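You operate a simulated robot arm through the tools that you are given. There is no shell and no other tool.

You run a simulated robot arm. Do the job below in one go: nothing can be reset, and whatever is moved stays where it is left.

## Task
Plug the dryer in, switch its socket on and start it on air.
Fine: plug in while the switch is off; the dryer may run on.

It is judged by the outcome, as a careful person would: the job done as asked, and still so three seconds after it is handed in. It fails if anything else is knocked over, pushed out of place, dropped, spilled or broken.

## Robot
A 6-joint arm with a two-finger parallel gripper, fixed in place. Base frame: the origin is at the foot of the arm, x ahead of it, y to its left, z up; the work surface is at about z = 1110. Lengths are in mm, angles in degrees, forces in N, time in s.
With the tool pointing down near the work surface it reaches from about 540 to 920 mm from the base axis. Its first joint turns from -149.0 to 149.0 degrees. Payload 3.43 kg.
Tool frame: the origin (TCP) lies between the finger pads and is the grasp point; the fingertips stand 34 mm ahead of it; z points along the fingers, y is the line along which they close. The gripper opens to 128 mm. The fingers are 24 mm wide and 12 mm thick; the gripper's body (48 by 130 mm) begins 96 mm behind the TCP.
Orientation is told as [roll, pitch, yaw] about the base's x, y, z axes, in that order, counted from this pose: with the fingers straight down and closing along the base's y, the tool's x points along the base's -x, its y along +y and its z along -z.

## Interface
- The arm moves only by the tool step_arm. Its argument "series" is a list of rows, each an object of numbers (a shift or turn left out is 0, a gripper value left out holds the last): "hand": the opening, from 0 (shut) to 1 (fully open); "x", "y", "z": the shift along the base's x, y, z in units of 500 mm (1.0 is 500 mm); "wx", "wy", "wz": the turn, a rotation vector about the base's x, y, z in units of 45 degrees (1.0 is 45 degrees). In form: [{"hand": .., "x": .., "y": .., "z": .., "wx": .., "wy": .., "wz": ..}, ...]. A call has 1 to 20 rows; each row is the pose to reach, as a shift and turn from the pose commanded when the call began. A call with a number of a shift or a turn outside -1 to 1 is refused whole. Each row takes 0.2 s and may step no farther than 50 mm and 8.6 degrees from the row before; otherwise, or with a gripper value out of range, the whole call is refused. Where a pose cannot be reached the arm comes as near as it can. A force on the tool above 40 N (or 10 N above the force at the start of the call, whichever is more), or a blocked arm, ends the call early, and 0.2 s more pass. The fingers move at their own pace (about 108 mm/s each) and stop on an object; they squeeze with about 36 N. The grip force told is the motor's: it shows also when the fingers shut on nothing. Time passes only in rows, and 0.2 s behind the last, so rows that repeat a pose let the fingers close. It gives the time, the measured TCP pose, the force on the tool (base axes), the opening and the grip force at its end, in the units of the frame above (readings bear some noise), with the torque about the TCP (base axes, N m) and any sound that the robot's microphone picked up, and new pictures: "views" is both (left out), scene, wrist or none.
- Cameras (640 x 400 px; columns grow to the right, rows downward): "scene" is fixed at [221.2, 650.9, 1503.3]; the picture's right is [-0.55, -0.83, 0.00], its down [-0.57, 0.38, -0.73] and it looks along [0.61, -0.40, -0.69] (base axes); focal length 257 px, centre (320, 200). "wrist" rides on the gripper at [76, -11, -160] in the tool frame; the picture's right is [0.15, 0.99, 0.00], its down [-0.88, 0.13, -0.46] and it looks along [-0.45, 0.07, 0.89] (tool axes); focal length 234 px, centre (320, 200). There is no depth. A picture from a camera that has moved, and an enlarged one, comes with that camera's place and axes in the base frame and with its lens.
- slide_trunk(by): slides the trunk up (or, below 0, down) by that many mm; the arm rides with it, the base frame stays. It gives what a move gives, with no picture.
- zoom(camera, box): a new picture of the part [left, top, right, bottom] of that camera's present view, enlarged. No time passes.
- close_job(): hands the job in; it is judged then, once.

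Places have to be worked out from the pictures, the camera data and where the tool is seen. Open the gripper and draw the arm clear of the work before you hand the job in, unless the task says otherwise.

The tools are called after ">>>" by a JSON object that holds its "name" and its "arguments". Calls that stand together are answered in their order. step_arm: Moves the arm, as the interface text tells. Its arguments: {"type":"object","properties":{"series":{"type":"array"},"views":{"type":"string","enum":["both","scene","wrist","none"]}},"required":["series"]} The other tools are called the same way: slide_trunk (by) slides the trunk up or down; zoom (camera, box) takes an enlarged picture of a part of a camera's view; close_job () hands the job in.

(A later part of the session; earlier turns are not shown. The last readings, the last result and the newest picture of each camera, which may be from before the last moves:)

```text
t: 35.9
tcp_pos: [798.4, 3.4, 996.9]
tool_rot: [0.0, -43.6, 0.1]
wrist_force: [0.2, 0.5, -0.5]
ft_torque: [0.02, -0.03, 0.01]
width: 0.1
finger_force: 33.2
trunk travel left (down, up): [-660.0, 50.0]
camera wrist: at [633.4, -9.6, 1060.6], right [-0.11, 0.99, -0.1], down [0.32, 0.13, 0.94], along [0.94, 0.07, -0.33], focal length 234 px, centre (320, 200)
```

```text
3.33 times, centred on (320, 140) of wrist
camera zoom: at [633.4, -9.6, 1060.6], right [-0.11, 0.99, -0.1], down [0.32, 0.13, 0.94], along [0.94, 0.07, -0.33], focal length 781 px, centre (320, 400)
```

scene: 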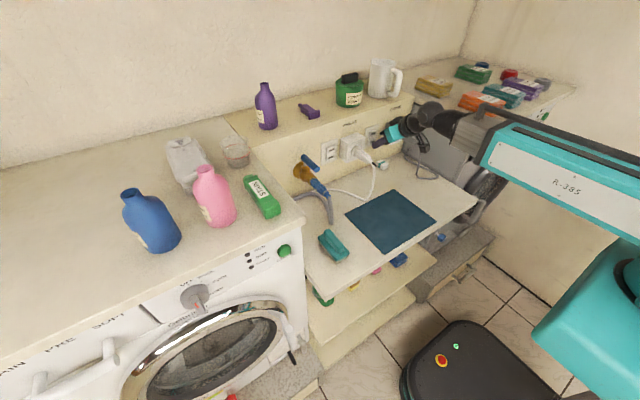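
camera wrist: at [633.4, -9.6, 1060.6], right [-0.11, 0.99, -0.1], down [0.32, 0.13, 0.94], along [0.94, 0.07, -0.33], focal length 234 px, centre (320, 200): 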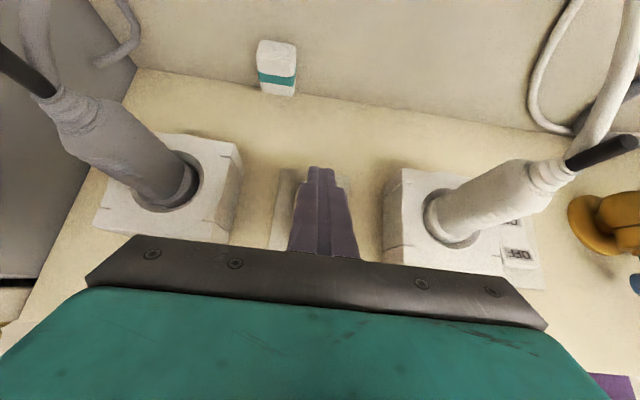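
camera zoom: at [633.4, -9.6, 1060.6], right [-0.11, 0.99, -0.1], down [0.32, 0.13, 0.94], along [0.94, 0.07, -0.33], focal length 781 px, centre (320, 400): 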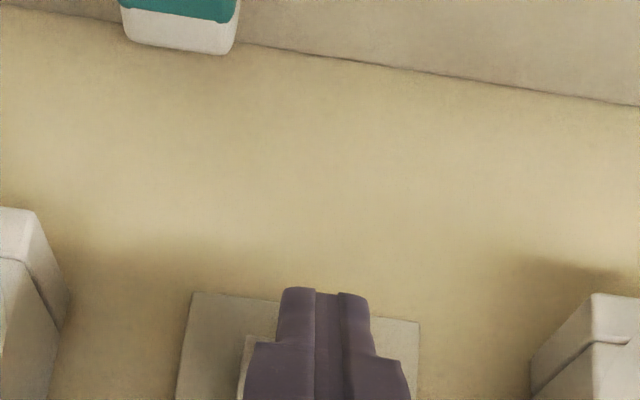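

The tip is about 17 mm from the rocker, level with its ON half and centred. I'll push forward slowly, listening for a click and watching force.

>>> {"name": "step_arm", "arguments": {"series": [{"hand": 0, "x": 0.016}, {"hand": 0, "x": 0.026}, {"hand": 0, "x": 0.034}, {"hand": 0, "x": 0.038}, {"hand": 0, "x": 0.042}, {"hand": 0, "x": 0.046}], "views": "none"}}

>>> {"name": "zoom", "arguments": {"camera": "scene", "box": [350, 110, 410, 160]}}

```text
t: 36.8
tcp_pos: [807.3, 3.1, 994.3]
tool_rot: [-0.1, -42.7, 0.0]
wrist_force: [-20.6, 0.5, 5.7]
ft_torque: [0.0, 0.37, 0.0]
width: 0.1
finger_force: 33.2
trunk travel left (down, up): [-660.0, 50.0]
stopped in row 4: the force on the tool passed its limit at 42 N (the readings are from after the stop); the commanded pose is now the measured one
```

```text
8.00 times, centred on (380, 135) of scene
camera zoom: at [221.2, 650.9, 1503.3], right [-0.55, -0.83, 0.0], down [-0.57, 0.38, -0.73], along [0.61, -0.4, -0.69], focal length 2054 px, centre (-160, 720)
```

zoom: 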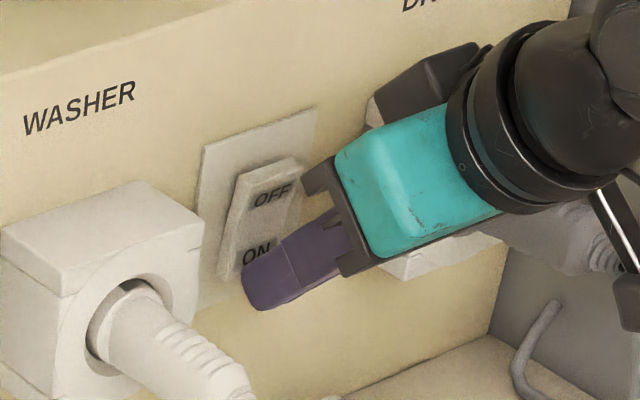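

The rocker's shape has changed: its OFF end now seems to stick out. I'll back off and look at it unobstructed.

>>> {"name": "step_arm", "arguments": {"series": [{"hand": 0, "x": -0.02}, {"hand": 0, "x": -0.1}, {"hand": 0, "x": -0.14, "z": 0.06}, {"hand": 0, "x": -0.14, "z": 0.14}, {"hand": 0, "x": -0.14, "z": 0.2}, {"hand": 0, "x": -0.14, "z": 0.2}]}}

>>> {"name": "zoom", "arguments": {"camera": "scene", "box": [350, 110, 410, 160]}}

>>> {"name": "zoom", "arguments": {"camera": "wrist", "box": [250, 60, 510, 200]}}

```text
t: 38.2
tcp_pos: [740.3, 3.8, 1092.6]
tool_rot: [0.0, -42.9, 0.1]
wrist_force: [0.9, 0.3, -0.1]
ft_torque: [0.02, -0.02, 0.0]
width: 0.0
finger_force: 33.2
trunk travel left (down, up): [-660.0, 50.0]
camera wrist: at [575.4, -8.5, 1158.7], right [-0.11, 0.99, -0.1], down [0.33, 0.13, 0.93], along [0.94, 0.07, -0.34], focal length 234 px, centre (320, 200)
```

scene: 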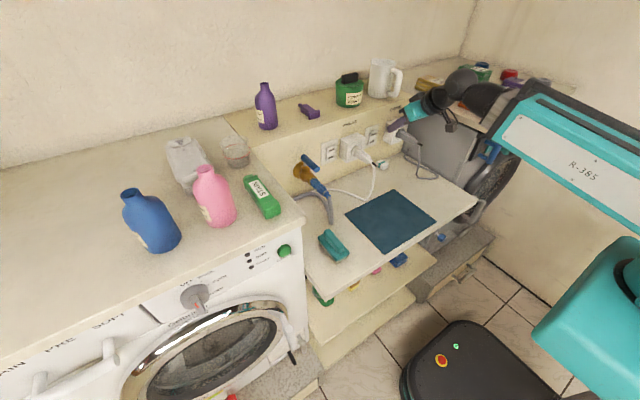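
wrist: 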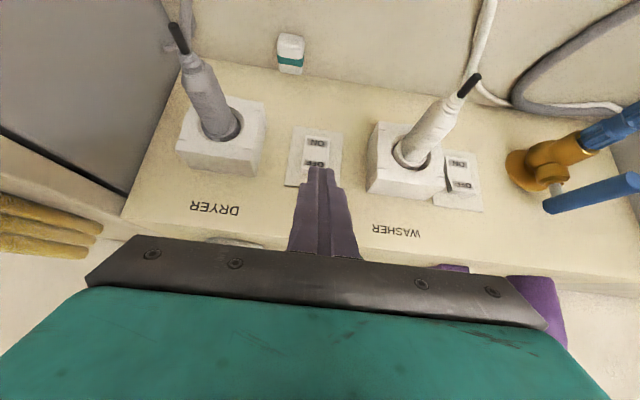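

```text
8.00 times, centred on (380, 135) of scene
camera zoom: at [221.2, 650.9, 1503.3], right [-0.55, -0.83, 0.0], down [-0.57, 0.38, -0.73], along [0.61, -0.4, -0.69], focal length 2054 px, centre (-160, 720)
```

zoom: 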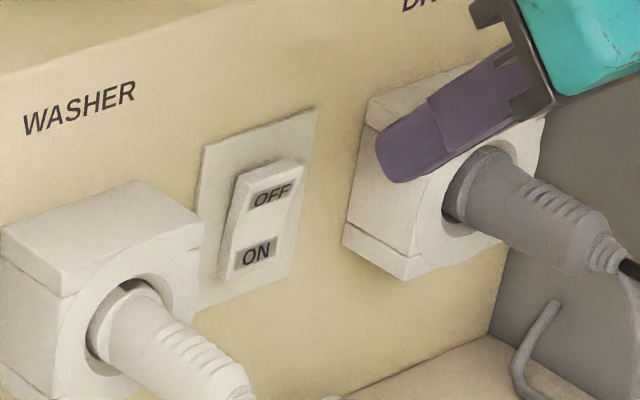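

```text
2.46 times, centred on (380, 130) of wrist
camera zoom: at [575.4, -8.5, 1158.7], right [-0.11, 0.99, -0.1], down [0.33, 0.13, 0.93], along [0.94, 0.07, -0.34], focal length 576 px, centre (172, 372)
```

zoom: 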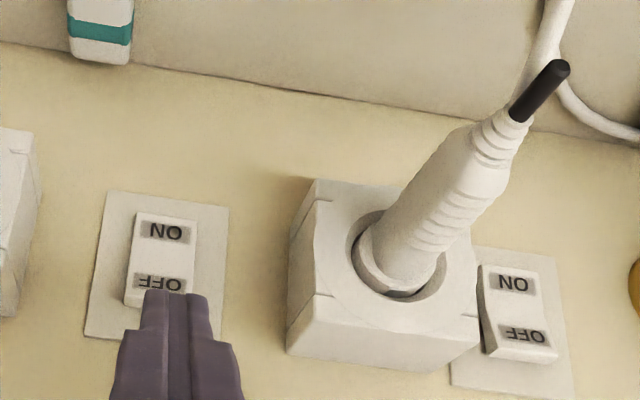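

The dryer's rocker now shows its OFF end proud. I'll compare it with the washer's rocker, which was ON from the start.

>>> {"name": "zoom", "arguments": {"camera": "scene", "box": [318, 130, 342, 170]}}

>>> {"name": "zoom", "arguments": {"camera": "scene", "box": [362, 115, 388, 155]}}

```text
10.00 times, centred on (330, 150) of scene
camera zoom: at [221.2, 650.9, 1503.3], right [-0.55, -0.83, 0.0], down [-0.57, 0.38, -0.73], along [0.61, -0.4, -0.69], focal length 2568 px, centre (220, 700)
```

zoom: 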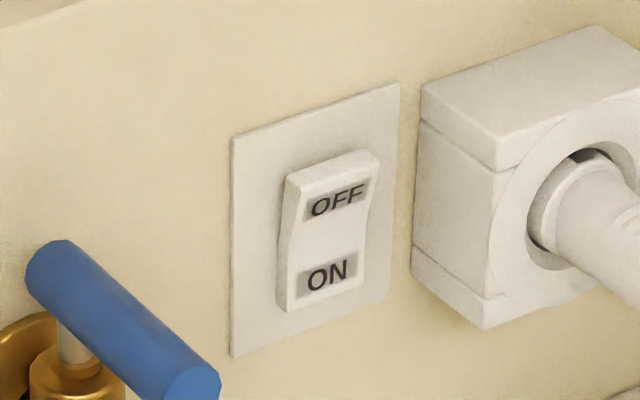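

```text
10.00 times, centred on (375, 135) of scene
camera zoom: at [221.2, 650.9, 1503.3], right [-0.55, -0.83, 0.0], down [-0.57, 0.38, -0.73], along [0.61, -0.4, -0.69], focal length 2568 px, centre (-230, 850)
```

zoom: 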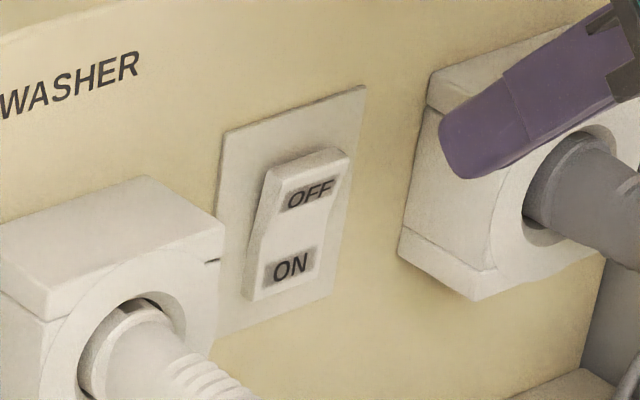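

I'll rise and move the fingertips out of the way so the wrist camera can compare both rockers directly.

>>> {"name": "step_arm", "arguments": {"series": [{"z": 0.08}, {"z": 0.16}, {"z": 0.2, "y": -0.06}, {"z": 0.24, "y": -0.12}, {"z": 0.276, "y": -0.16}, {"z": 0.276, "y": -0.16}], "views": "wrist"}}

>>> {"name": "zoom", "arguments": {"camera": "wrist", "box": [280, 60, 540, 200]}}

```text
t: 39.6
tcp_pos: [739.0, -75.8, 1230.6]
tool_rot: [0.0, -43.1, 0.1]
wrist_force: [-1.1, 0.4, -1.2]
ft_torque: [0.0, 0.0, -0.03]
width: 0.1
finger_force: 33.1
trunk travel left (down, up): [-660.0, 50.0]
camera wrist: at [574.5, -88.6, 1297.2], right [-0.11, 0.99, -0.1], down [0.33, 0.13, 0.93], along [0.94, 0.07, -0.34], focal length 234 px, centre (320, 200)
```

wrist: 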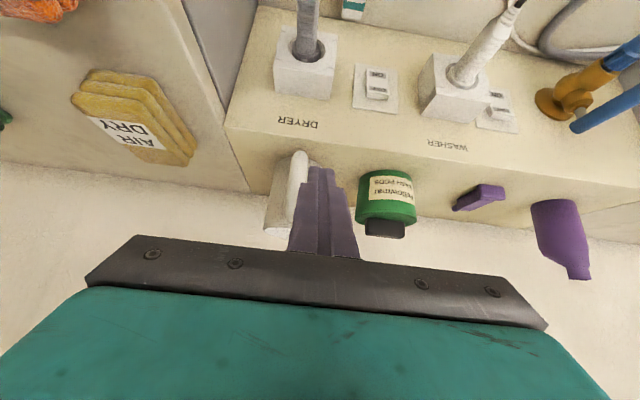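

```text
2.46 times, centred on (410, 130) of wrist
camera zoom: at [574.5, -88.6, 1297.2], right [-0.11, 0.99, -0.1], down [0.33, 0.13, 0.93], along [0.94, 0.07, -0.34], focal length 576 px, centre (98, 372)
```

zoom: 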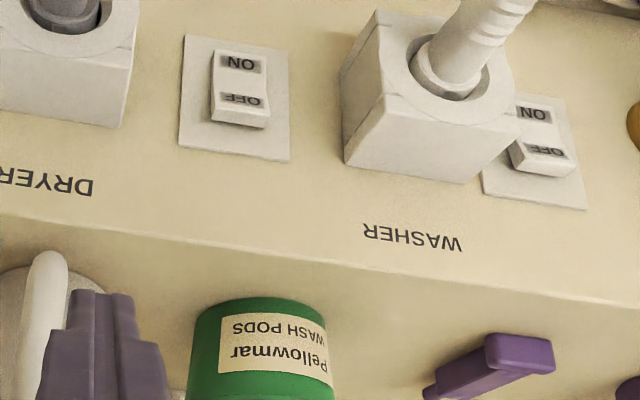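

>>> {"name": "zoom", "arguments": {"camera": "wrist", "box": [345, 60, 405, 115]}}

>>> {"name": "zoom", "arguments": {"camera": "wrist", "box": [465, 75, 525, 140]}}

```text
7.27 times, centred on (375, 88) of wrist
camera zoom: at [574.5, -88.6, 1297.2], right [-0.11, 0.99, -0.1], down [0.33, 0.13, 0.93], along [0.94, 0.07, -0.34], focal length 1703 px, centre (-80, 1018)
```

zoom: 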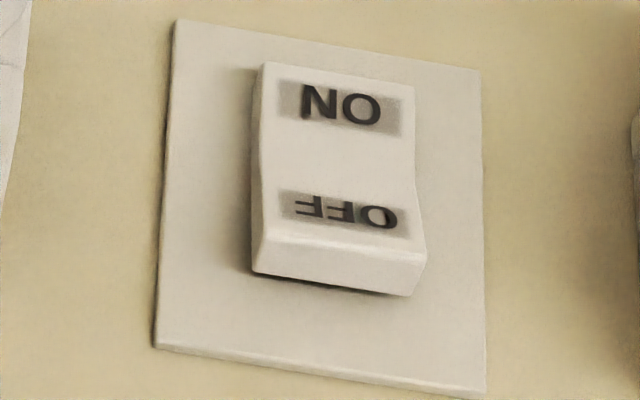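

```text
6.15 times, centred on (495, 108) of wrist
camera zoom: at [574.5, -88.6, 1297.2], right [-0.11, 0.99, -0.1], down [0.33, 0.13, 0.93], along [0.94, 0.07, -0.34], focal length 1441 px, centre (-757, 769)
```

zoom: 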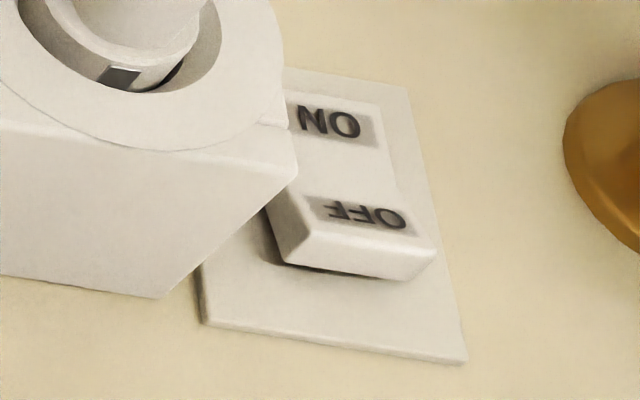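

Both rockers now match with the OFF end standing out, so the dryer's socket is switched on. Next I'll carry the closed hand over the dryer's top to the free space in front of it.

>>> {"name": "step_arm", "arguments": {"series": [{"x": -0.05, "y": -0.07}, {"x": -0.1, "y": -0.14}, {"x": -0.15, "y": -0.21}, {"x": -0.21, "y": -0.275}, {"x": -0.27, "y": -0.34}, {"x": -0.33, "y": -0.405}, {"x": -0.39, "y": -0.47}, {"x": -0.45, "y": -0.535}, {"x": -0.51, "y": -0.6}, {"x": -0.565, "y": -0.665}, {"x": -0.61, "y": -0.73}, {"x": -0.62, "y": -0.8}, {"x": -0.62, "y": -0.8}]}}

```text
t: 42.4
tcp_pos: [430.4, -477.8, 1233.9]
tool_rot: [0.0, -43.0, 0.0]
wrist_force: [-0.2, 0.5, 0.4]
ft_torque: [0.01, -0.05, -0.04]
width: 0.0
finger_force: 32.7
out of reach, approached as far as the arm can: row 4, 5, 6, 7, 8, 9
trunk travel left (down, up): [-660.0, 50.0]
camera wrist: at [266.0, -490.0, 1299.9], right [-0.11, 0.99, -0.1], down [0.33, 0.13, 0.93], along [0.94, 0.07, -0.34], focal length 234 px, centre (320, 200)
```

scene: 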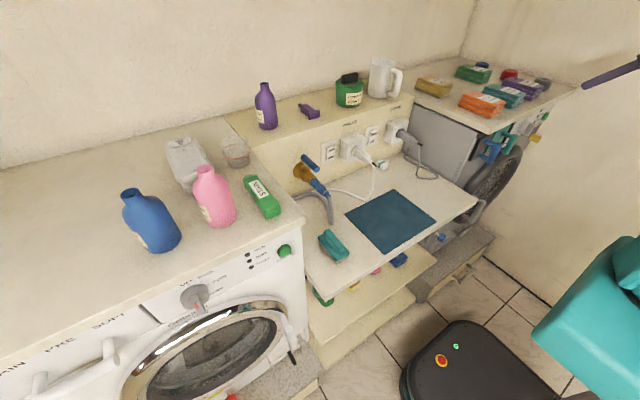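
wrist: 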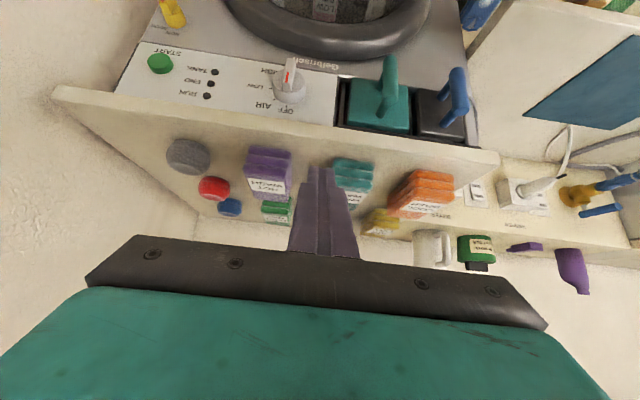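

I'm in front of the dryer now. I'll check the panel lamps and the yellow NOW/SOON knob now that the dryer has power.

>>> {"name": "zoom", "arguments": {"camera": "wrist", "box": [120, 0, 340, 120]}}

>>> {"name": "zoom", "arguments": {"camera": "wrist", "box": [140, 0, 220, 50]}}

>>> {"name": "zoom", "arguments": {"camera": "wrist", "box": [320, 40, 500, 160]}}

```text
2.91 times, centred on (230, 60) of wrist
camera zoom: at [266.0, -490.0, 1299.9], right [-0.11, 0.99, -0.1], down [0.33, 0.13, 0.93], along [0.94, 0.07, -0.34], focal length 681 px, centre (582, 607)
```

zoom: 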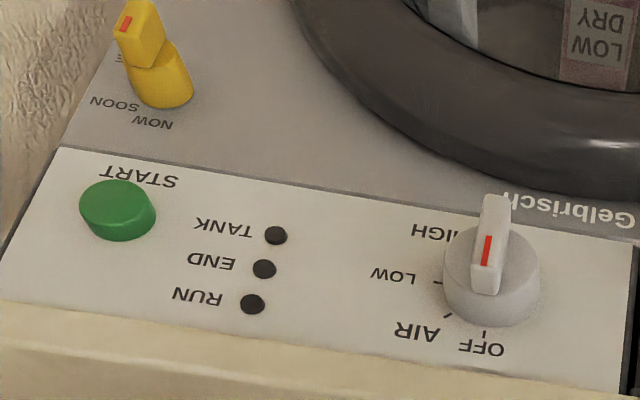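

```text
8.00 times, centred on (180, 25) of wrist
camera zoom: at [266.0, -490.0, 1299.9], right [-0.11, 0.99, -0.1], down [0.33, 0.13, 0.93], along [0.94, 0.07, -0.34], focal length 1873 px, centre (1440, 1600)
```

zoom: 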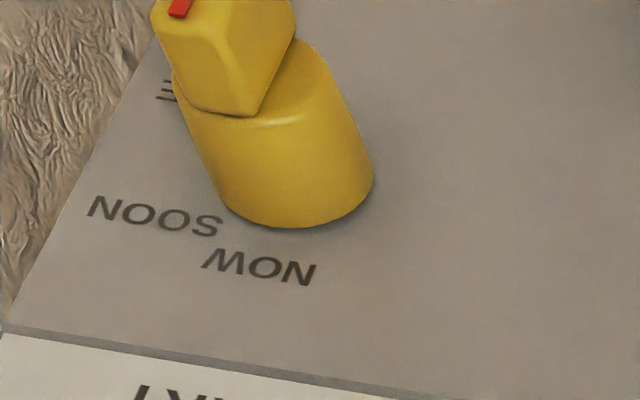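

```text
3.33 times, centred on (410, 100) of wrist
camera zoom: at [266.0, -490.0, 1299.9], right [-0.11, 0.99, -0.1], down [0.33, 0.13, 0.93], along [0.94, 0.07, -0.34], focal length 781 px, centre (20, 533)
```

zoom: 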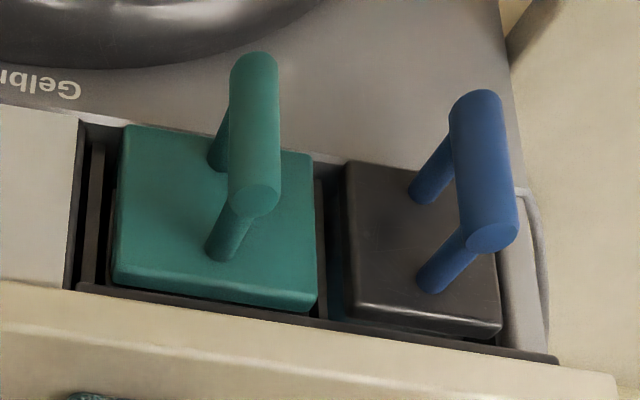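

The yellow knob seems to be a delay setting (NOW / SOON / …E), so I need to read where it points. I'll lower the trunk to look at the panel from the front.

>>> {"name": "slide_trunk", "arguments": {"by": -215}}

>>> {"name": "step_arm", "arguments": {"series": [{"y": -0.08}, {"y": -0.16}, {"y": -0.24}, {"y": -0.24}]}}

>>> {"name": "zoom", "arguments": {"camera": "wrist", "box": [120, 40, 340, 200]}}

```text
t: 44.7
tcp_pos: [431.1, -478.0, 1018.8]
tool_rot: [-0.1, -42.9, 0.0]
wrist_force: [-0.1, 0.5, -0.1]
ft_torque: [0.0, 0.0, 0.0]
width: 0.0
finger_force: 32.8
trunk travel left (down, up): [-445.0, 265.0]
```

```text
t: 45.7
tcp_pos: [431.7, -599.2, 1020.0]
tool_rot: [0.0, -43.0, 0.0]
wrist_force: [0.4, 0.2, 0.3]
ft_torque: [0.04, -0.05, 0.01]
width: 0.0
finger_force: 33.0
trunk travel left (down, up): [-445.0, 265.0]
camera wrist: at [266.6, -610.9, 1085.2], right [-0.11, 0.99, -0.1], down [0.33, 0.13, 0.93], along [0.94, 0.07, -0.34], focal length 234 px, centre (320, 200)
```

scene: 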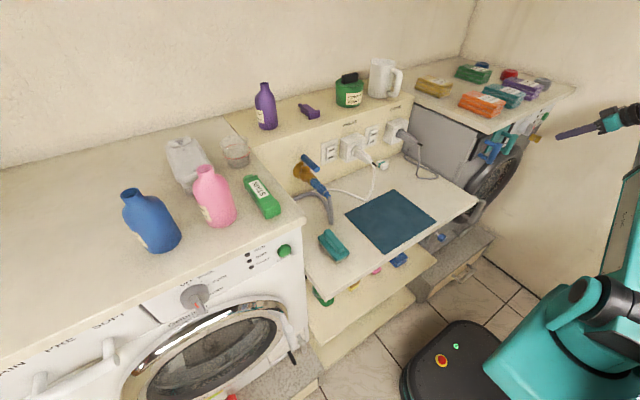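
wrist: 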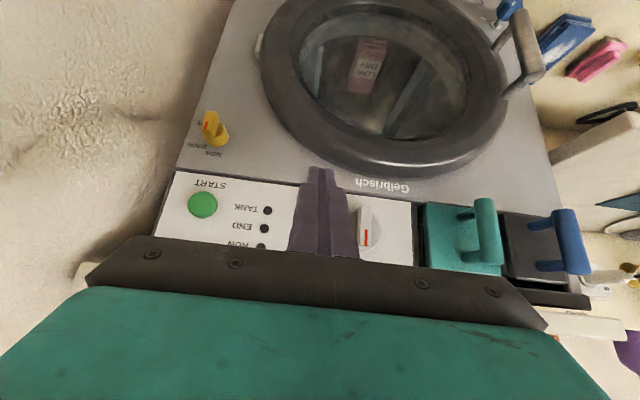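

```text
2.50 times, centred on (230, 120) of wrist
camera zoom: at [266.6, -610.9, 1085.2], right [-0.11, 0.99, -0.1], down [0.33, 0.13, 0.93], along [0.94, 0.07, -0.34], focal length 585 px, centre (545, 400)
```

zoom: 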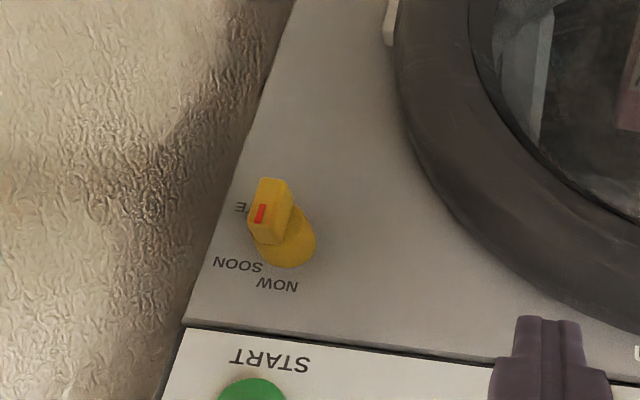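

>>> {"name": "zoom", "arguments": {"camera": "wrist", "box": [185, 95, 250, 165]}}

>>> {"name": "zoom", "arguments": {"camera": "wrist", "box": [325, 190, 425, 270]}}

>>> {"name": "zoom", "arguments": {"camera": "wrist", "box": [240, 0, 560, 180]}}

```text
5.71 times, centred on (218, 130) of wrist
camera zoom: at [266.6, -610.9, 1085.2], right [-0.11, 0.99, -0.1], down [0.33, 0.13, 0.93], along [0.94, 0.07, -0.34], focal length 1338 px, centre (906, 600)
```

zoom: 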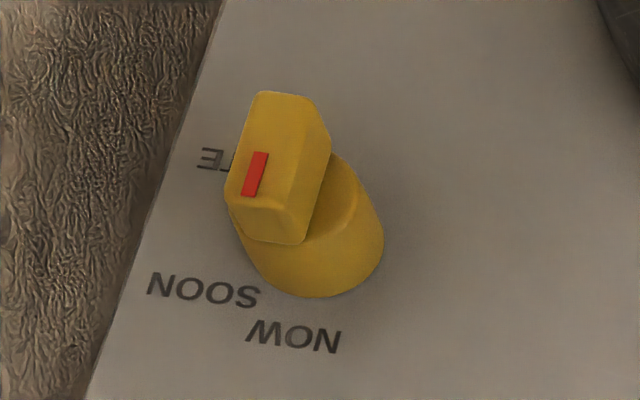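

```text
5.00 times, centred on (375, 230) of wrist
camera zoom: at [266.6, -610.9, 1085.2], right [-0.11, 0.99, -0.1], down [0.33, 0.13, 0.93], along [0.94, 0.07, -0.34], focal length 1171 px, centre (45, 50)
```

zoom: 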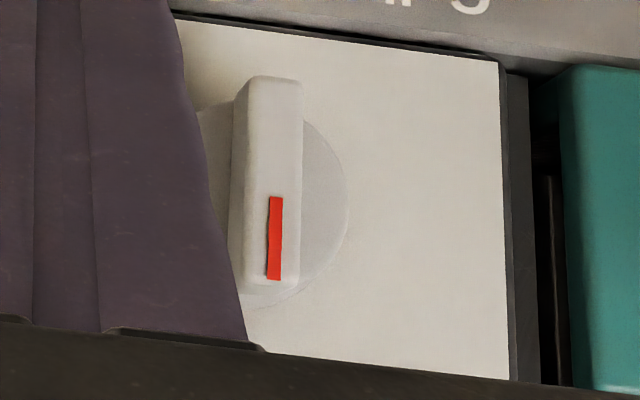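

```text
2.00 times, centred on (400, 90) of wrist
camera zoom: at [266.6, -610.9, 1085.2], right [-0.11, 0.99, -0.1], down [0.33, 0.13, 0.93], along [0.94, 0.07, -0.34], focal length 468 px, centre (160, 420)
```

zoom: 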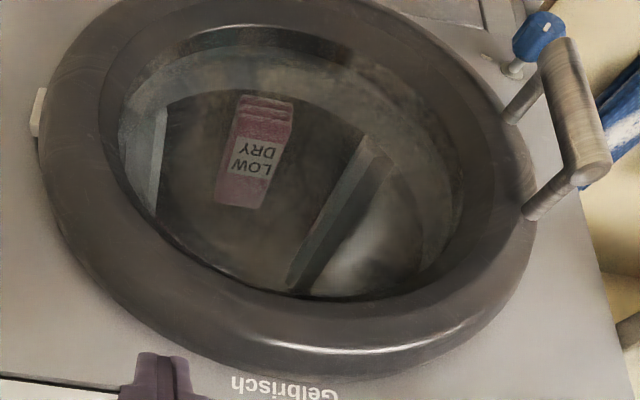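

The yellow knob's red mark points straight up at NOW, so it's fine, and the main dial points at OFF. I'll check the dial in the scene view to fix its position for gripping.

>>> {"name": "zoom", "arguments": {"camera": "scene", "box": [490, 95, 570, 165]}}

>>> {"name": "zoom", "arguments": {"camera": "scene", "box": [510, 110, 545, 140]}}

```text
5.71 times, centred on (530, 130) of scene
camera zoom: at [221.2, 650.9, 1503.3], right [-0.55, -0.83, 0.0], down [-0.57, 0.38, -0.73], along [0.61, -0.4, -0.69], focal length 1467 px, centre (-880, 600)
```

zoom: 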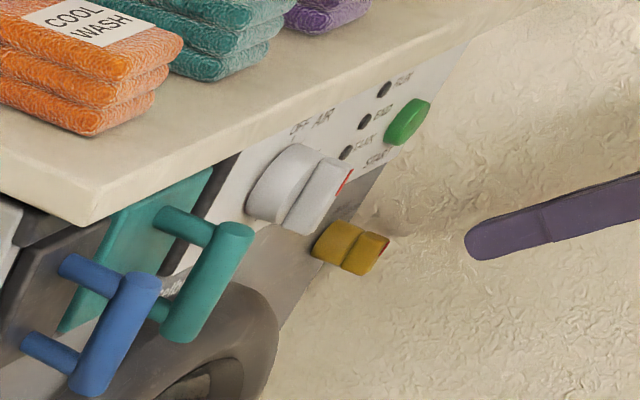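

```text
13.33 times, centred on (528, 125) of scene
camera zoom: at [221.2, 650.9, 1503.3], right [-0.55, -0.83, 0.0], down [-0.57, 0.38, -0.73], along [0.61, -0.4, -0.69], focal length 3424 px, centre (-2447, 1200)
```

zoom: 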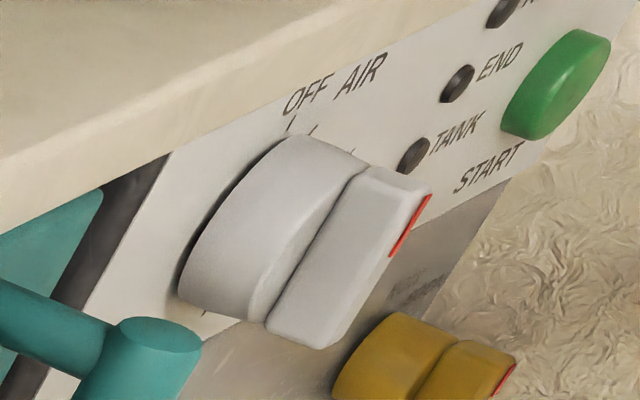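

Combining both views, the dial's bar is centred near (538,-535.5,1019.5): about 14 mm thick, 48 mm long, front at x≈529. I'll level the tool to point along +x in line with it, hand slightly open.

>>> {"name": "step_arm", "arguments": {"series": [{"hand": 0, "y": 0.03, "x": 0.01, "wy": -0.16}, {"hand": 0, "y": 0.06, "x": 0.02, "wy": -0.32}, {"hand": 0, "y": 0.09, "x": 0.03, "wy": -0.48}, {"hand": 0, "y": 0.11, "x": 0.03, "wy": -0.64}, {"hand": 0, "y": 0.127, "x": 0.03, "wy": -0.8}, {"hand": 0, "y": 0.127, "x": 0.03, "wy": -0.96}, {"hand": 0.4, "y": 0.127, "x": 0.03, "wy": -1.0}, {"hand": 0.4, "y": 0.127, "x": 0.03, "wy": -1.0}]}}

```text
t: 47.5
tcp_pos: [445.7, -534.9, 1020.7]
tool_rot: [-1.3, -88.0, 1.3]
wrist_force: [0.1, 0.4, 0.1]
ft_torque: [0.03, 0.0, -0.02]
width: 51.3
finger_force: 0.0
trunk travel left (down, up): [-445.0, 265.0]
camera wrist: at [283.1, -547.1, 949.8], right [-0.01, 0.99, -0.15], down [-0.42, 0.13, 0.9], along [0.91, 0.07, 0.42], focal length 234 px, centre (320, 200)
```

scene: 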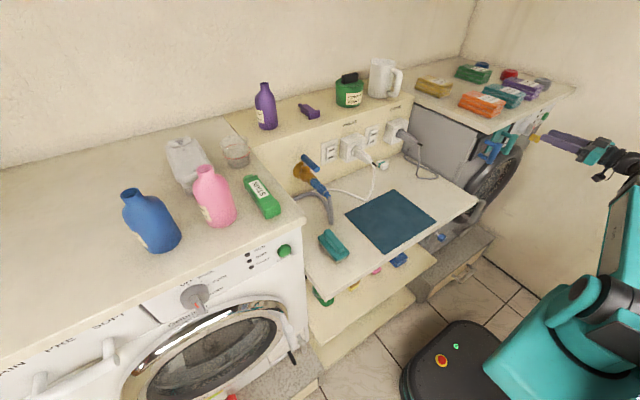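
wrist: 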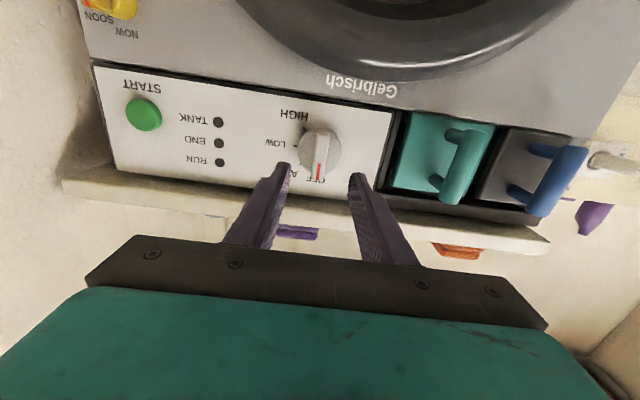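

The tool is level and the reach is fine; the dial lies just ahead between the fingers. I'll zoom in to measure alignment.

>>> {"name": "zoom", "arguments": {"camera": "wrist", "box": [250, 100, 390, 210]}}

>>> {"name": "zoom", "arguments": {"camera": "scene", "box": [505, 100, 585, 165]}}

```text
3.64 times, centred on (320, 155) of wrist
camera zoom: at [283.1, -547.1, 949.8], right [-0.01, 0.99, -0.15], down [-0.42, 0.13, 0.9], along [0.91, 0.07, 0.42], focal length 852 px, centre (320, 364)
```

zoom: 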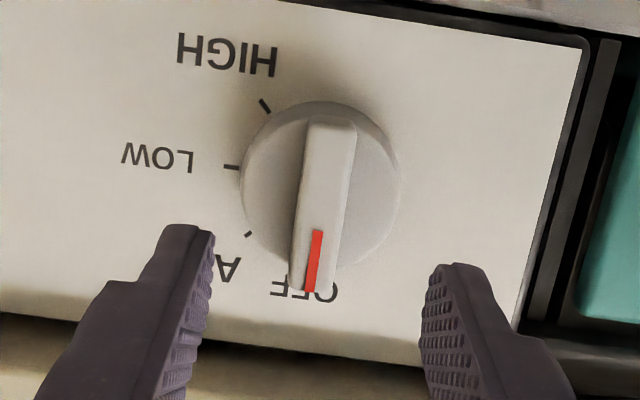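

```text
6.15 times, centred on (545, 132) of scene
camera zoom: at [221.2, 650.9, 1503.3], right [-0.55, -0.83, 0.0], down [-0.57, 0.38, -0.73], along [0.61, -0.4, -0.69], focal length 1580 px, centre (-1065, 615)
```

zoom: 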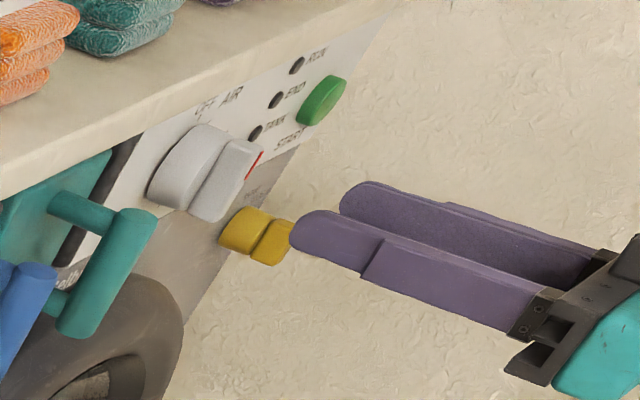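

The dial sits about 1 mm to +y of the tool axis. I'll level the last 2°, shift that bit, and advance with the fingers on either side of the bar, stopping just short for a check.

>>> {"name": "step_arm", "arguments": {"series": [{"hand": 0.4, "x": 0.02, "y": 0.0026, "wy": -0.044}, {"hand": 0.4, "x": 0.06, "y": 0.0026, "wy": -0.044}, {"hand": 0.4, "x": 0.1, "y": 0.0026, "wy": -0.044}, {"hand": 0.4, "x": 0.1, "y": 0.0026, "wy": -0.044}], "views": "none"}}

>>> {"name": "zoom", "arguments": {"camera": "wrist", "box": [250, 100, 390, 210]}}

>>> {"name": "zoom", "arguments": {"camera": "scene", "box": [505, 100, 565, 150]}}

```text
t: 48.5
tcp_pos: [494.4, -532.7, 1018.3]
tool_rot: [-27.6, -89.9, 27.5]
wrist_force: [0.1, -0.3, -0.3]
ft_torque: [0.0, 0.02, 0.01]
width: 51.4
finger_force: 0.1
trunk travel left (down, up): [-445.0, 265.0]
```

```text
3.64 times, centred on (320, 155) of wrist
camera zoom: at [335.0, -545.1, 943.9], right [0.0, 0.99, -0.15], down [-0.45, 0.13, 0.88], along [0.89, 0.07, 0.45], focal length 852 px, centre (320, 364)
```

zoom: 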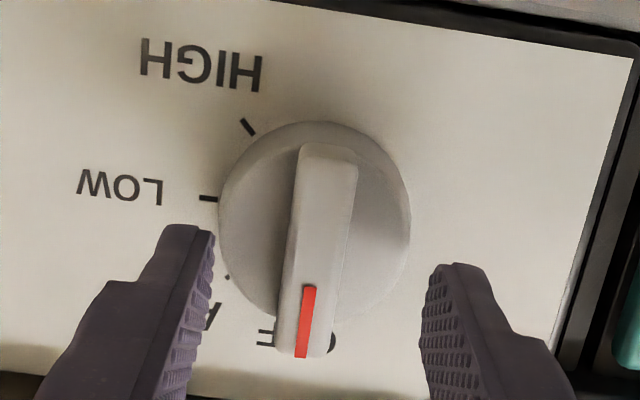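

```text
8.00 times, centred on (535, 125) of scene
camera zoom: at [221.2, 650.9, 1503.3], right [-0.55, -0.83, 0.0], down [-0.57, 0.38, -0.73], along [0.61, -0.4, -0.69], focal length 2054 px, centre (-1400, 800)
```

zoom: 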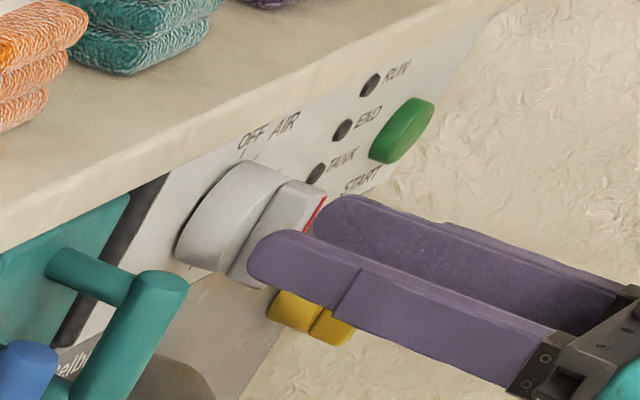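

Before gripping I need the vertical alignment of the dial against the fingers more precisely, so I'll take tighter looks from both cameras.

>>> {"name": "zoom", "arguments": {"camera": "scene", "box": [515, 115, 545, 140]}}

>>> {"name": "zoom", "arguments": {"camera": "wrist", "box": [285, 130, 355, 205]}}

```text
16.00 times, centred on (530, 128) of scene
camera zoom: at [221.2, 650.9, 1503.3], right [-0.55, -0.83, 0.0], down [-0.57, 0.38, -0.73], along [0.61, -0.4, -0.69], focal length 4108 px, centre (-3040, 1360)
```

zoom: 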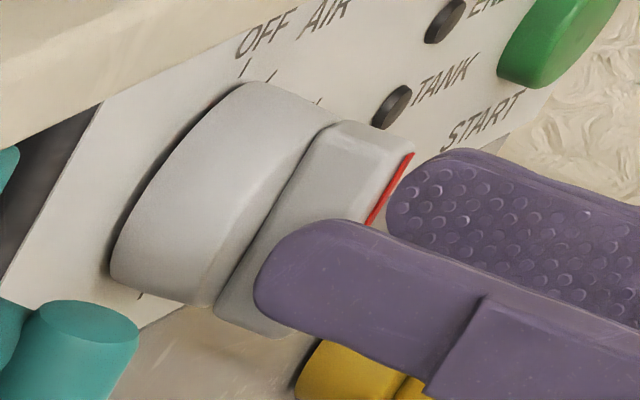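

```text
5.33 times, centred on (320, 168) of wrist
camera zoom: at [335.0, -545.1, 943.9], right [0.0, 0.99, -0.15], down [-0.45, 0.13, 0.88], along [0.89, 0.07, 0.45], focal length 1249 px, centre (320, 373)
```

zoom: 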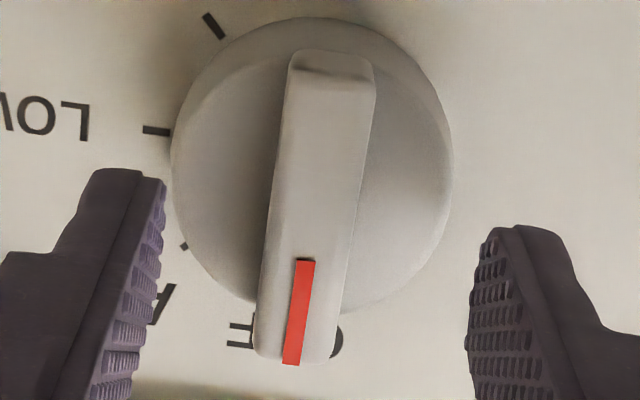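

Measured against the fingers themselves, the dial's axis is about 4 mm below the tool axis, and the tips already overlap the bar by about 9 mm. I'll lower 4 mm, go in 5 mm more, and close on the bar.

>>> {"name": "step_arm", "arguments": {"series": [{"hand": 0.4, "z": -0.004}, {"hand": 0.4, "z": -0.0082, "x": 0.005}, {"hand": 0.4, "z": -0.0082, "x": 0.01}, {"hand": 0.4, "z": -0.0082, "x": 0.01}], "views": "none"}}

>>> {"name": "zoom", "arguments": {"camera": "scene", "box": [515, 115, 545, 140]}}

>>> {"name": "zoom", "arguments": {"camera": "wrist", "box": [285, 130, 355, 205]}}

```text
t: 49.5
tcp_pos: [500.9, -534.1, 1016.1]
tool_rot: [-26.4, -89.9, 26.4]
wrist_force: [0.3, 0.1, 0.7]
ft_torque: [0.01, 0.0, 0.0]
width: 51.4
finger_force: 0.0
trunk travel left (down, up): [-445.0, 265.0]
```

```text
16.00 times, centred on (530, 128) of scene
camera zoom: at [221.2, 650.9, 1503.3], right [-0.55, -0.83, 0.0], down [-0.57, 0.38, -0.73], along [0.61, -0.4, -0.69], focal length 4108 px, centre (-3040, 1360)
```

zoom: 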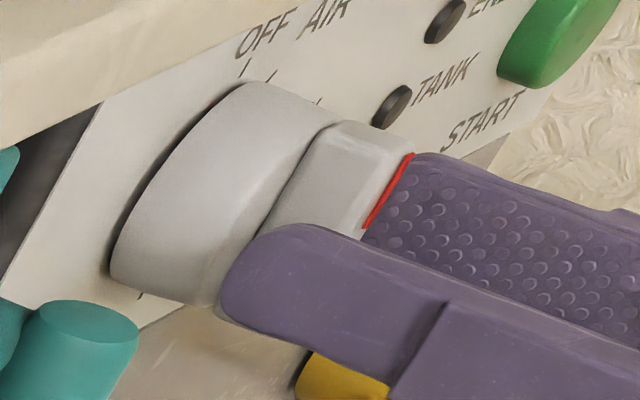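

```text
5.33 times, centred on (320, 168) of wrist
camera zoom: at [340.7, -545.2, 940.1], right [0.0, 0.99, -0.15], down [-0.45, 0.13, 0.88], along [0.89, 0.07, 0.45], focal length 1249 px, centre (320, 373)
```

zoom: 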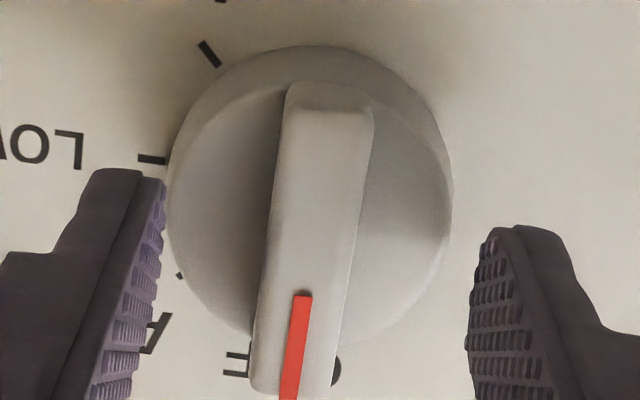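

The fingers are now centred on the bar. I'll close gently on it.

>>> {"name": "step_arm", "arguments": {"series": [{"hand": 0.25}, {"hand": 0.1}, {"hand": 0.0}, {"hand": 0.0}], "views": "none"}}

>>> {"name": "zoom", "arguments": {"camera": "wrist", "box": [285, 130, 355, 205]}}

```text
t: 50.5
tcp_pos: [500.8, -534.8, 1014.6]
tool_rot: [25.7, -90.1, -25.7]
wrist_force: [4.9, -14.6, 6.2]
ft_torque: [-0.01, 0.69, -0.49]
width: 14.0
finger_force: 44.5
trunk travel left (down, up): [-445.0, 265.0]
```

```text
5.33 times, centred on (320, 168) of wrist
camera zoom: at [340.6, -546.7, 940.0], right [0.0, 0.99, -0.15], down [-0.46, 0.13, 0.88], along [0.89, 0.06, 0.45], focal length 1249 px, centre (320, 373)
```

zoom: 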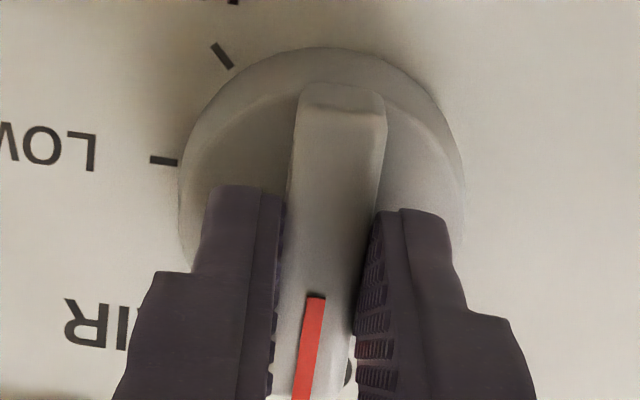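

It's gripped at 14 mm with a small side load, since the dial's centre lies about 2 mm more toward -y. I'll ease that and turn the dial clockwise (about +x) by 45° toward AIR.

>>> {"name": "step_arm", "arguments": {"series": [{"hand": 0, "y": -0.004}, {"hand": 0, "y": -0.004, "wx": 0.17}, {"hand": 0, "y": -0.004, "wx": 0.34}, {"hand": 0, "y": -0.004, "wx": 0.5}, {"hand": 0, "y": -0.004, "wx": 0.67}, {"hand": 0, "y": -0.004, "wx": 0.84}, {"hand": 0, "y": -0.004, "wx": 1.0}, {"hand": 0, "y": -0.004, "wx": 1.0}]}}

>>> {"name": "zoom", "arguments": {"camera": "wrist", "box": [250, 110, 390, 210]}}

>>> {"name": "zoom", "arguments": {"camera": "scene", "box": [510, 105, 550, 140]}}

```text
t: 52.3
tcp_pos: [501.4, -535.7, 1015.2]
tool_rot: [90.0, -44.9, -90.0]
wrist_force: [1.2, -10.7, 4.0]
ft_torque: [-0.01, -0.91, -1.05]
width: 13.9
finger_force: 45.0
trunk travel left (down, up): [-445.0, 265.0]
camera wrist: at [340.6, -491.3, 953.8], right [0.0, 0.8, 0.6], down [-0.46, -0.53, 0.71], along [0.89, -0.27, 0.37], focal length 234 px, centre (320, 200)
```

scene: 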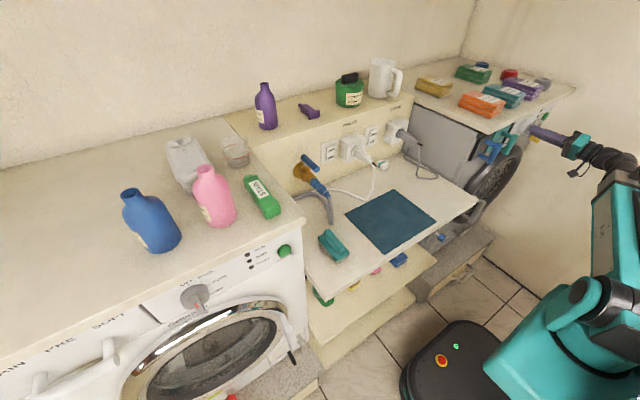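
wrist: 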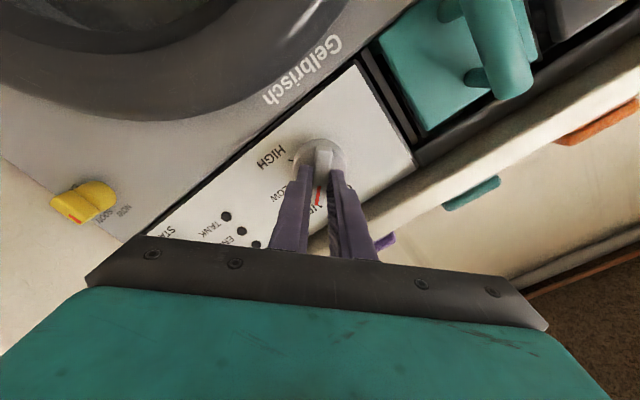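

```text
4.00 times, centred on (320, 160) of wrist
camera zoom: at [340.6, -491.3, 953.8], right [0.0, 0.8, 0.6], down [-0.46, -0.53, 0.71], along [0.89, -0.27, 0.37], focal length 937 px, centre (320, 360)
```

zoom: 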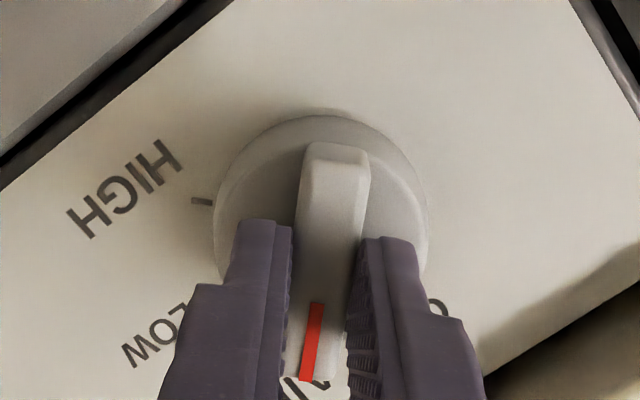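

```text
11.43 times, centred on (530, 122) of scene
camera zoom: at [221.2, 650.9, 1503.3], right [-0.55, -0.83, 0.0], down [-0.57, 0.38, -0.73], along [0.61, -0.4, -0.69], focal length 2935 px, centre (-2080, 1086)
```

zoom: 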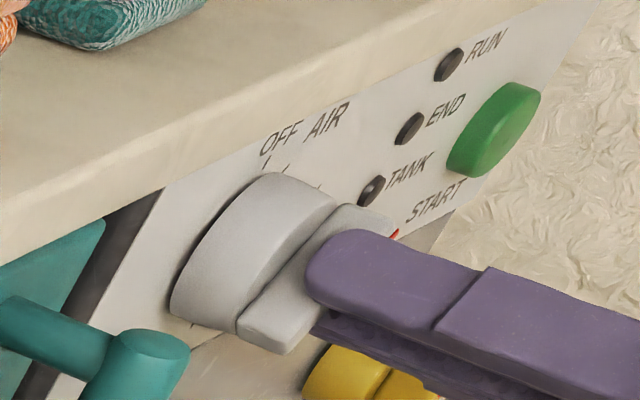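

The dial turned with the hand, and its red mark now points at AIR. I'll open the fingers and pull straight back to check that it stays.

>>> {"name": "step_arm", "arguments": {"series": [{"hand": 0.2}, {"hand": 0.35}, {"hand": 0.35, "x": -0.03}, {"hand": 0.35, "x": -0.1}, {"hand": 0.35, "x": -0.13}, {"hand": 0.35, "x": -0.13}]}}

>>> {"name": "zoom", "arguments": {"camera": "wrist", "box": [200, 80, 400, 230]}}

>>> {"name": "zoom", "arguments": {"camera": "scene", "box": [510, 105, 550, 140]}}

```text
t: 53.7
tcp_pos: [436.0, -533.1, 1013.6]
tool_rot: [89.9, -45.0, -89.9]
wrist_force: [-0.4, 0.9, 1.0]
ft_torque: [0.0, 0.0, 0.01]
width: 44.9
finger_force: 0.0
trunk travel left (down, up): [-445.0, 265.0]
camera wrist: at [275.8, -488.7, 952.3], right [0.0, 0.8, 0.6], down [-0.45, -0.53, 0.71], along [0.89, -0.27, 0.37], focal length 234 px, centre (320, 200)
```

scene: 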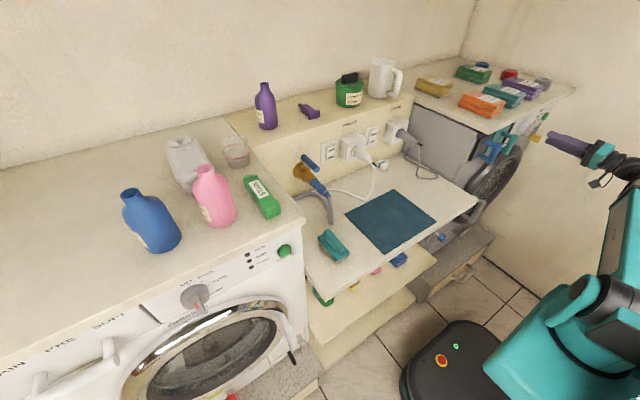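
wrist: 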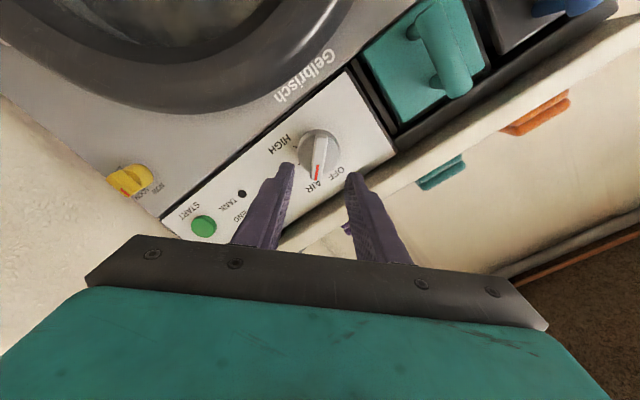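

```text
2.67 times, centred on (300, 155) of wrist
camera zoom: at [275.8, -488.7, 952.3], right [0.0, 0.8, 0.6], down [-0.45, -0.53, 0.71], along [0.89, -0.27, 0.37], focal length 624 px, centre (373, 320)
```

zoom: 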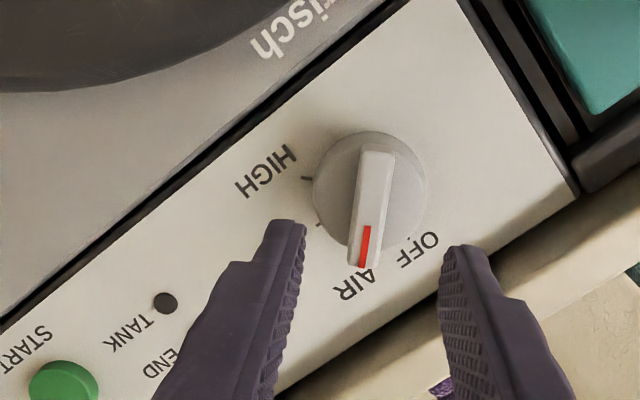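

```text
11.43 times, centred on (530, 122) of scene
camera zoom: at [221.2, 650.9, 1503.3], right [-0.55, -0.83, 0.0], down [-0.57, 0.38, -0.73], along [0.61, -0.4, -0.69], focal length 2935 px, centre (-2080, 1086)
```

zoom: 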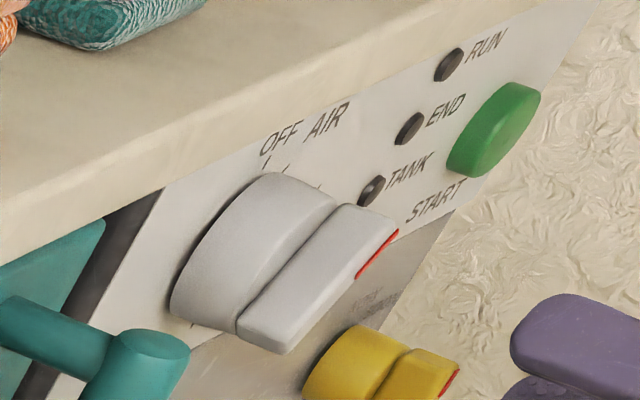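

The dial stays at AIR. Now I'll turn the wrist back level, close the fingers, and move over in front of the START button.

>>> {"name": "step_arm", "arguments": {"series": [{"hand": 0.2, "wx": -0.17, "y": -0.06}, {"hand": 0, "wx": -0.34, "y": -0.13}, {"hand": 0, "wx": -0.5, "y": -0.2}, {"hand": 0, "wx": -0.67, "y": -0.27, "z": -0.006}, {"hand": 0, "wx": -0.84, "y": -0.34, "z": -0.012}, {"hand": 0, "wx": -1.0, "y": -0.406, "z": -0.018}, {"hand": 0, "wx": -1.0, "y": -0.406, "z": -0.018}]}}

>>> {"name": "zoom", "arguments": {"camera": "wrist", "box": [240, 90, 400, 210]}}

>>> {"name": "zoom", "arguments": {"camera": "scene", "box": [520, 90, 580, 140]}}

```text
t: 55.3
tcp_pos: [433.4, -739.3, 1008.1]
tool_rot: [-66.9, -89.8, 66.9]
wrist_force: [0.4, -0.4, 0.1]
ft_torque: [0.0, 0.0, 0.03]
width: 0.0
finger_force: 33.0
trunk travel left (down, up): [-445.0, 265.0]
camera wrist: at [273.9, -752.9, 932.2], right [0.0, 0.99, -0.15], down [-0.46, 0.13, 0.88], along [0.89, 0.07, 0.45], focal length 234 px, centre (320, 200)
```

scene: 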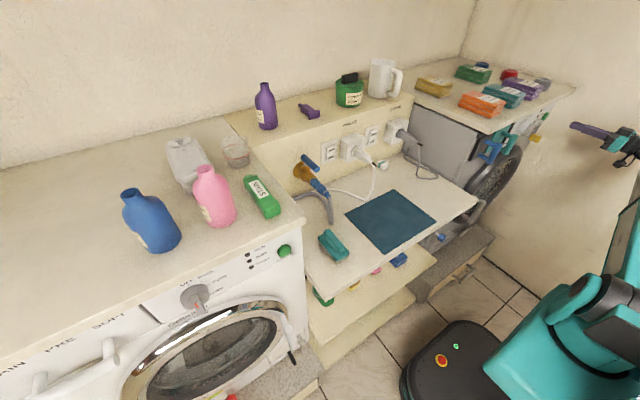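
wrist: 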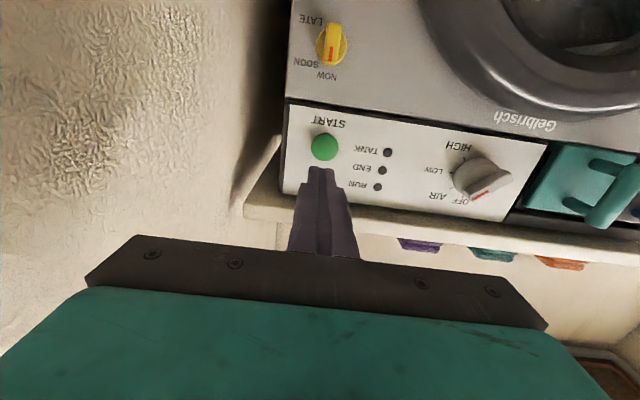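

```text
3.33 times, centred on (320, 150) of wrist
camera zoom: at [273.9, -752.9, 932.2], right [0.0, 0.99, -0.15], down [-0.46, 0.13, 0.88], along [0.89, 0.07, 0.45], focal length 781 px, centre (320, 367)
```

zoom: 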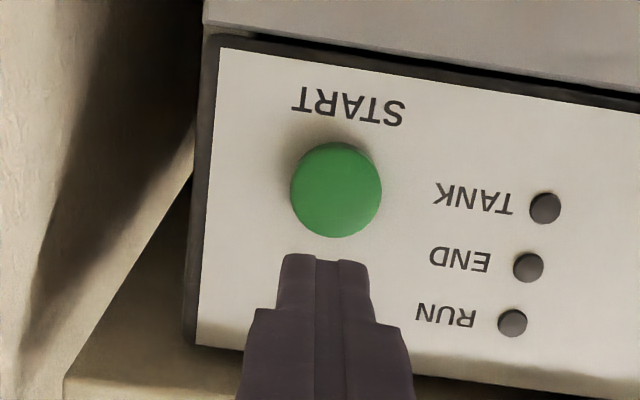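

```text
8.00 times, centred on (550, 115) of scene
camera zoom: at [221.2, 650.9, 1503.3], right [-0.55, -0.83, 0.0], down [-0.57, 0.38, -0.73], along [0.61, -0.4, -0.69], focal length 2054 px, centre (-1520, 880)
```

zoom: 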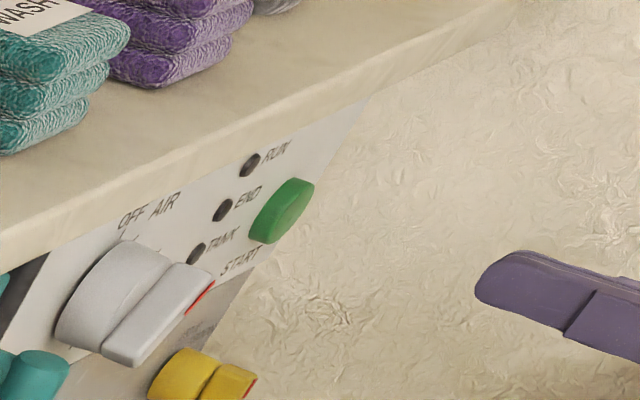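

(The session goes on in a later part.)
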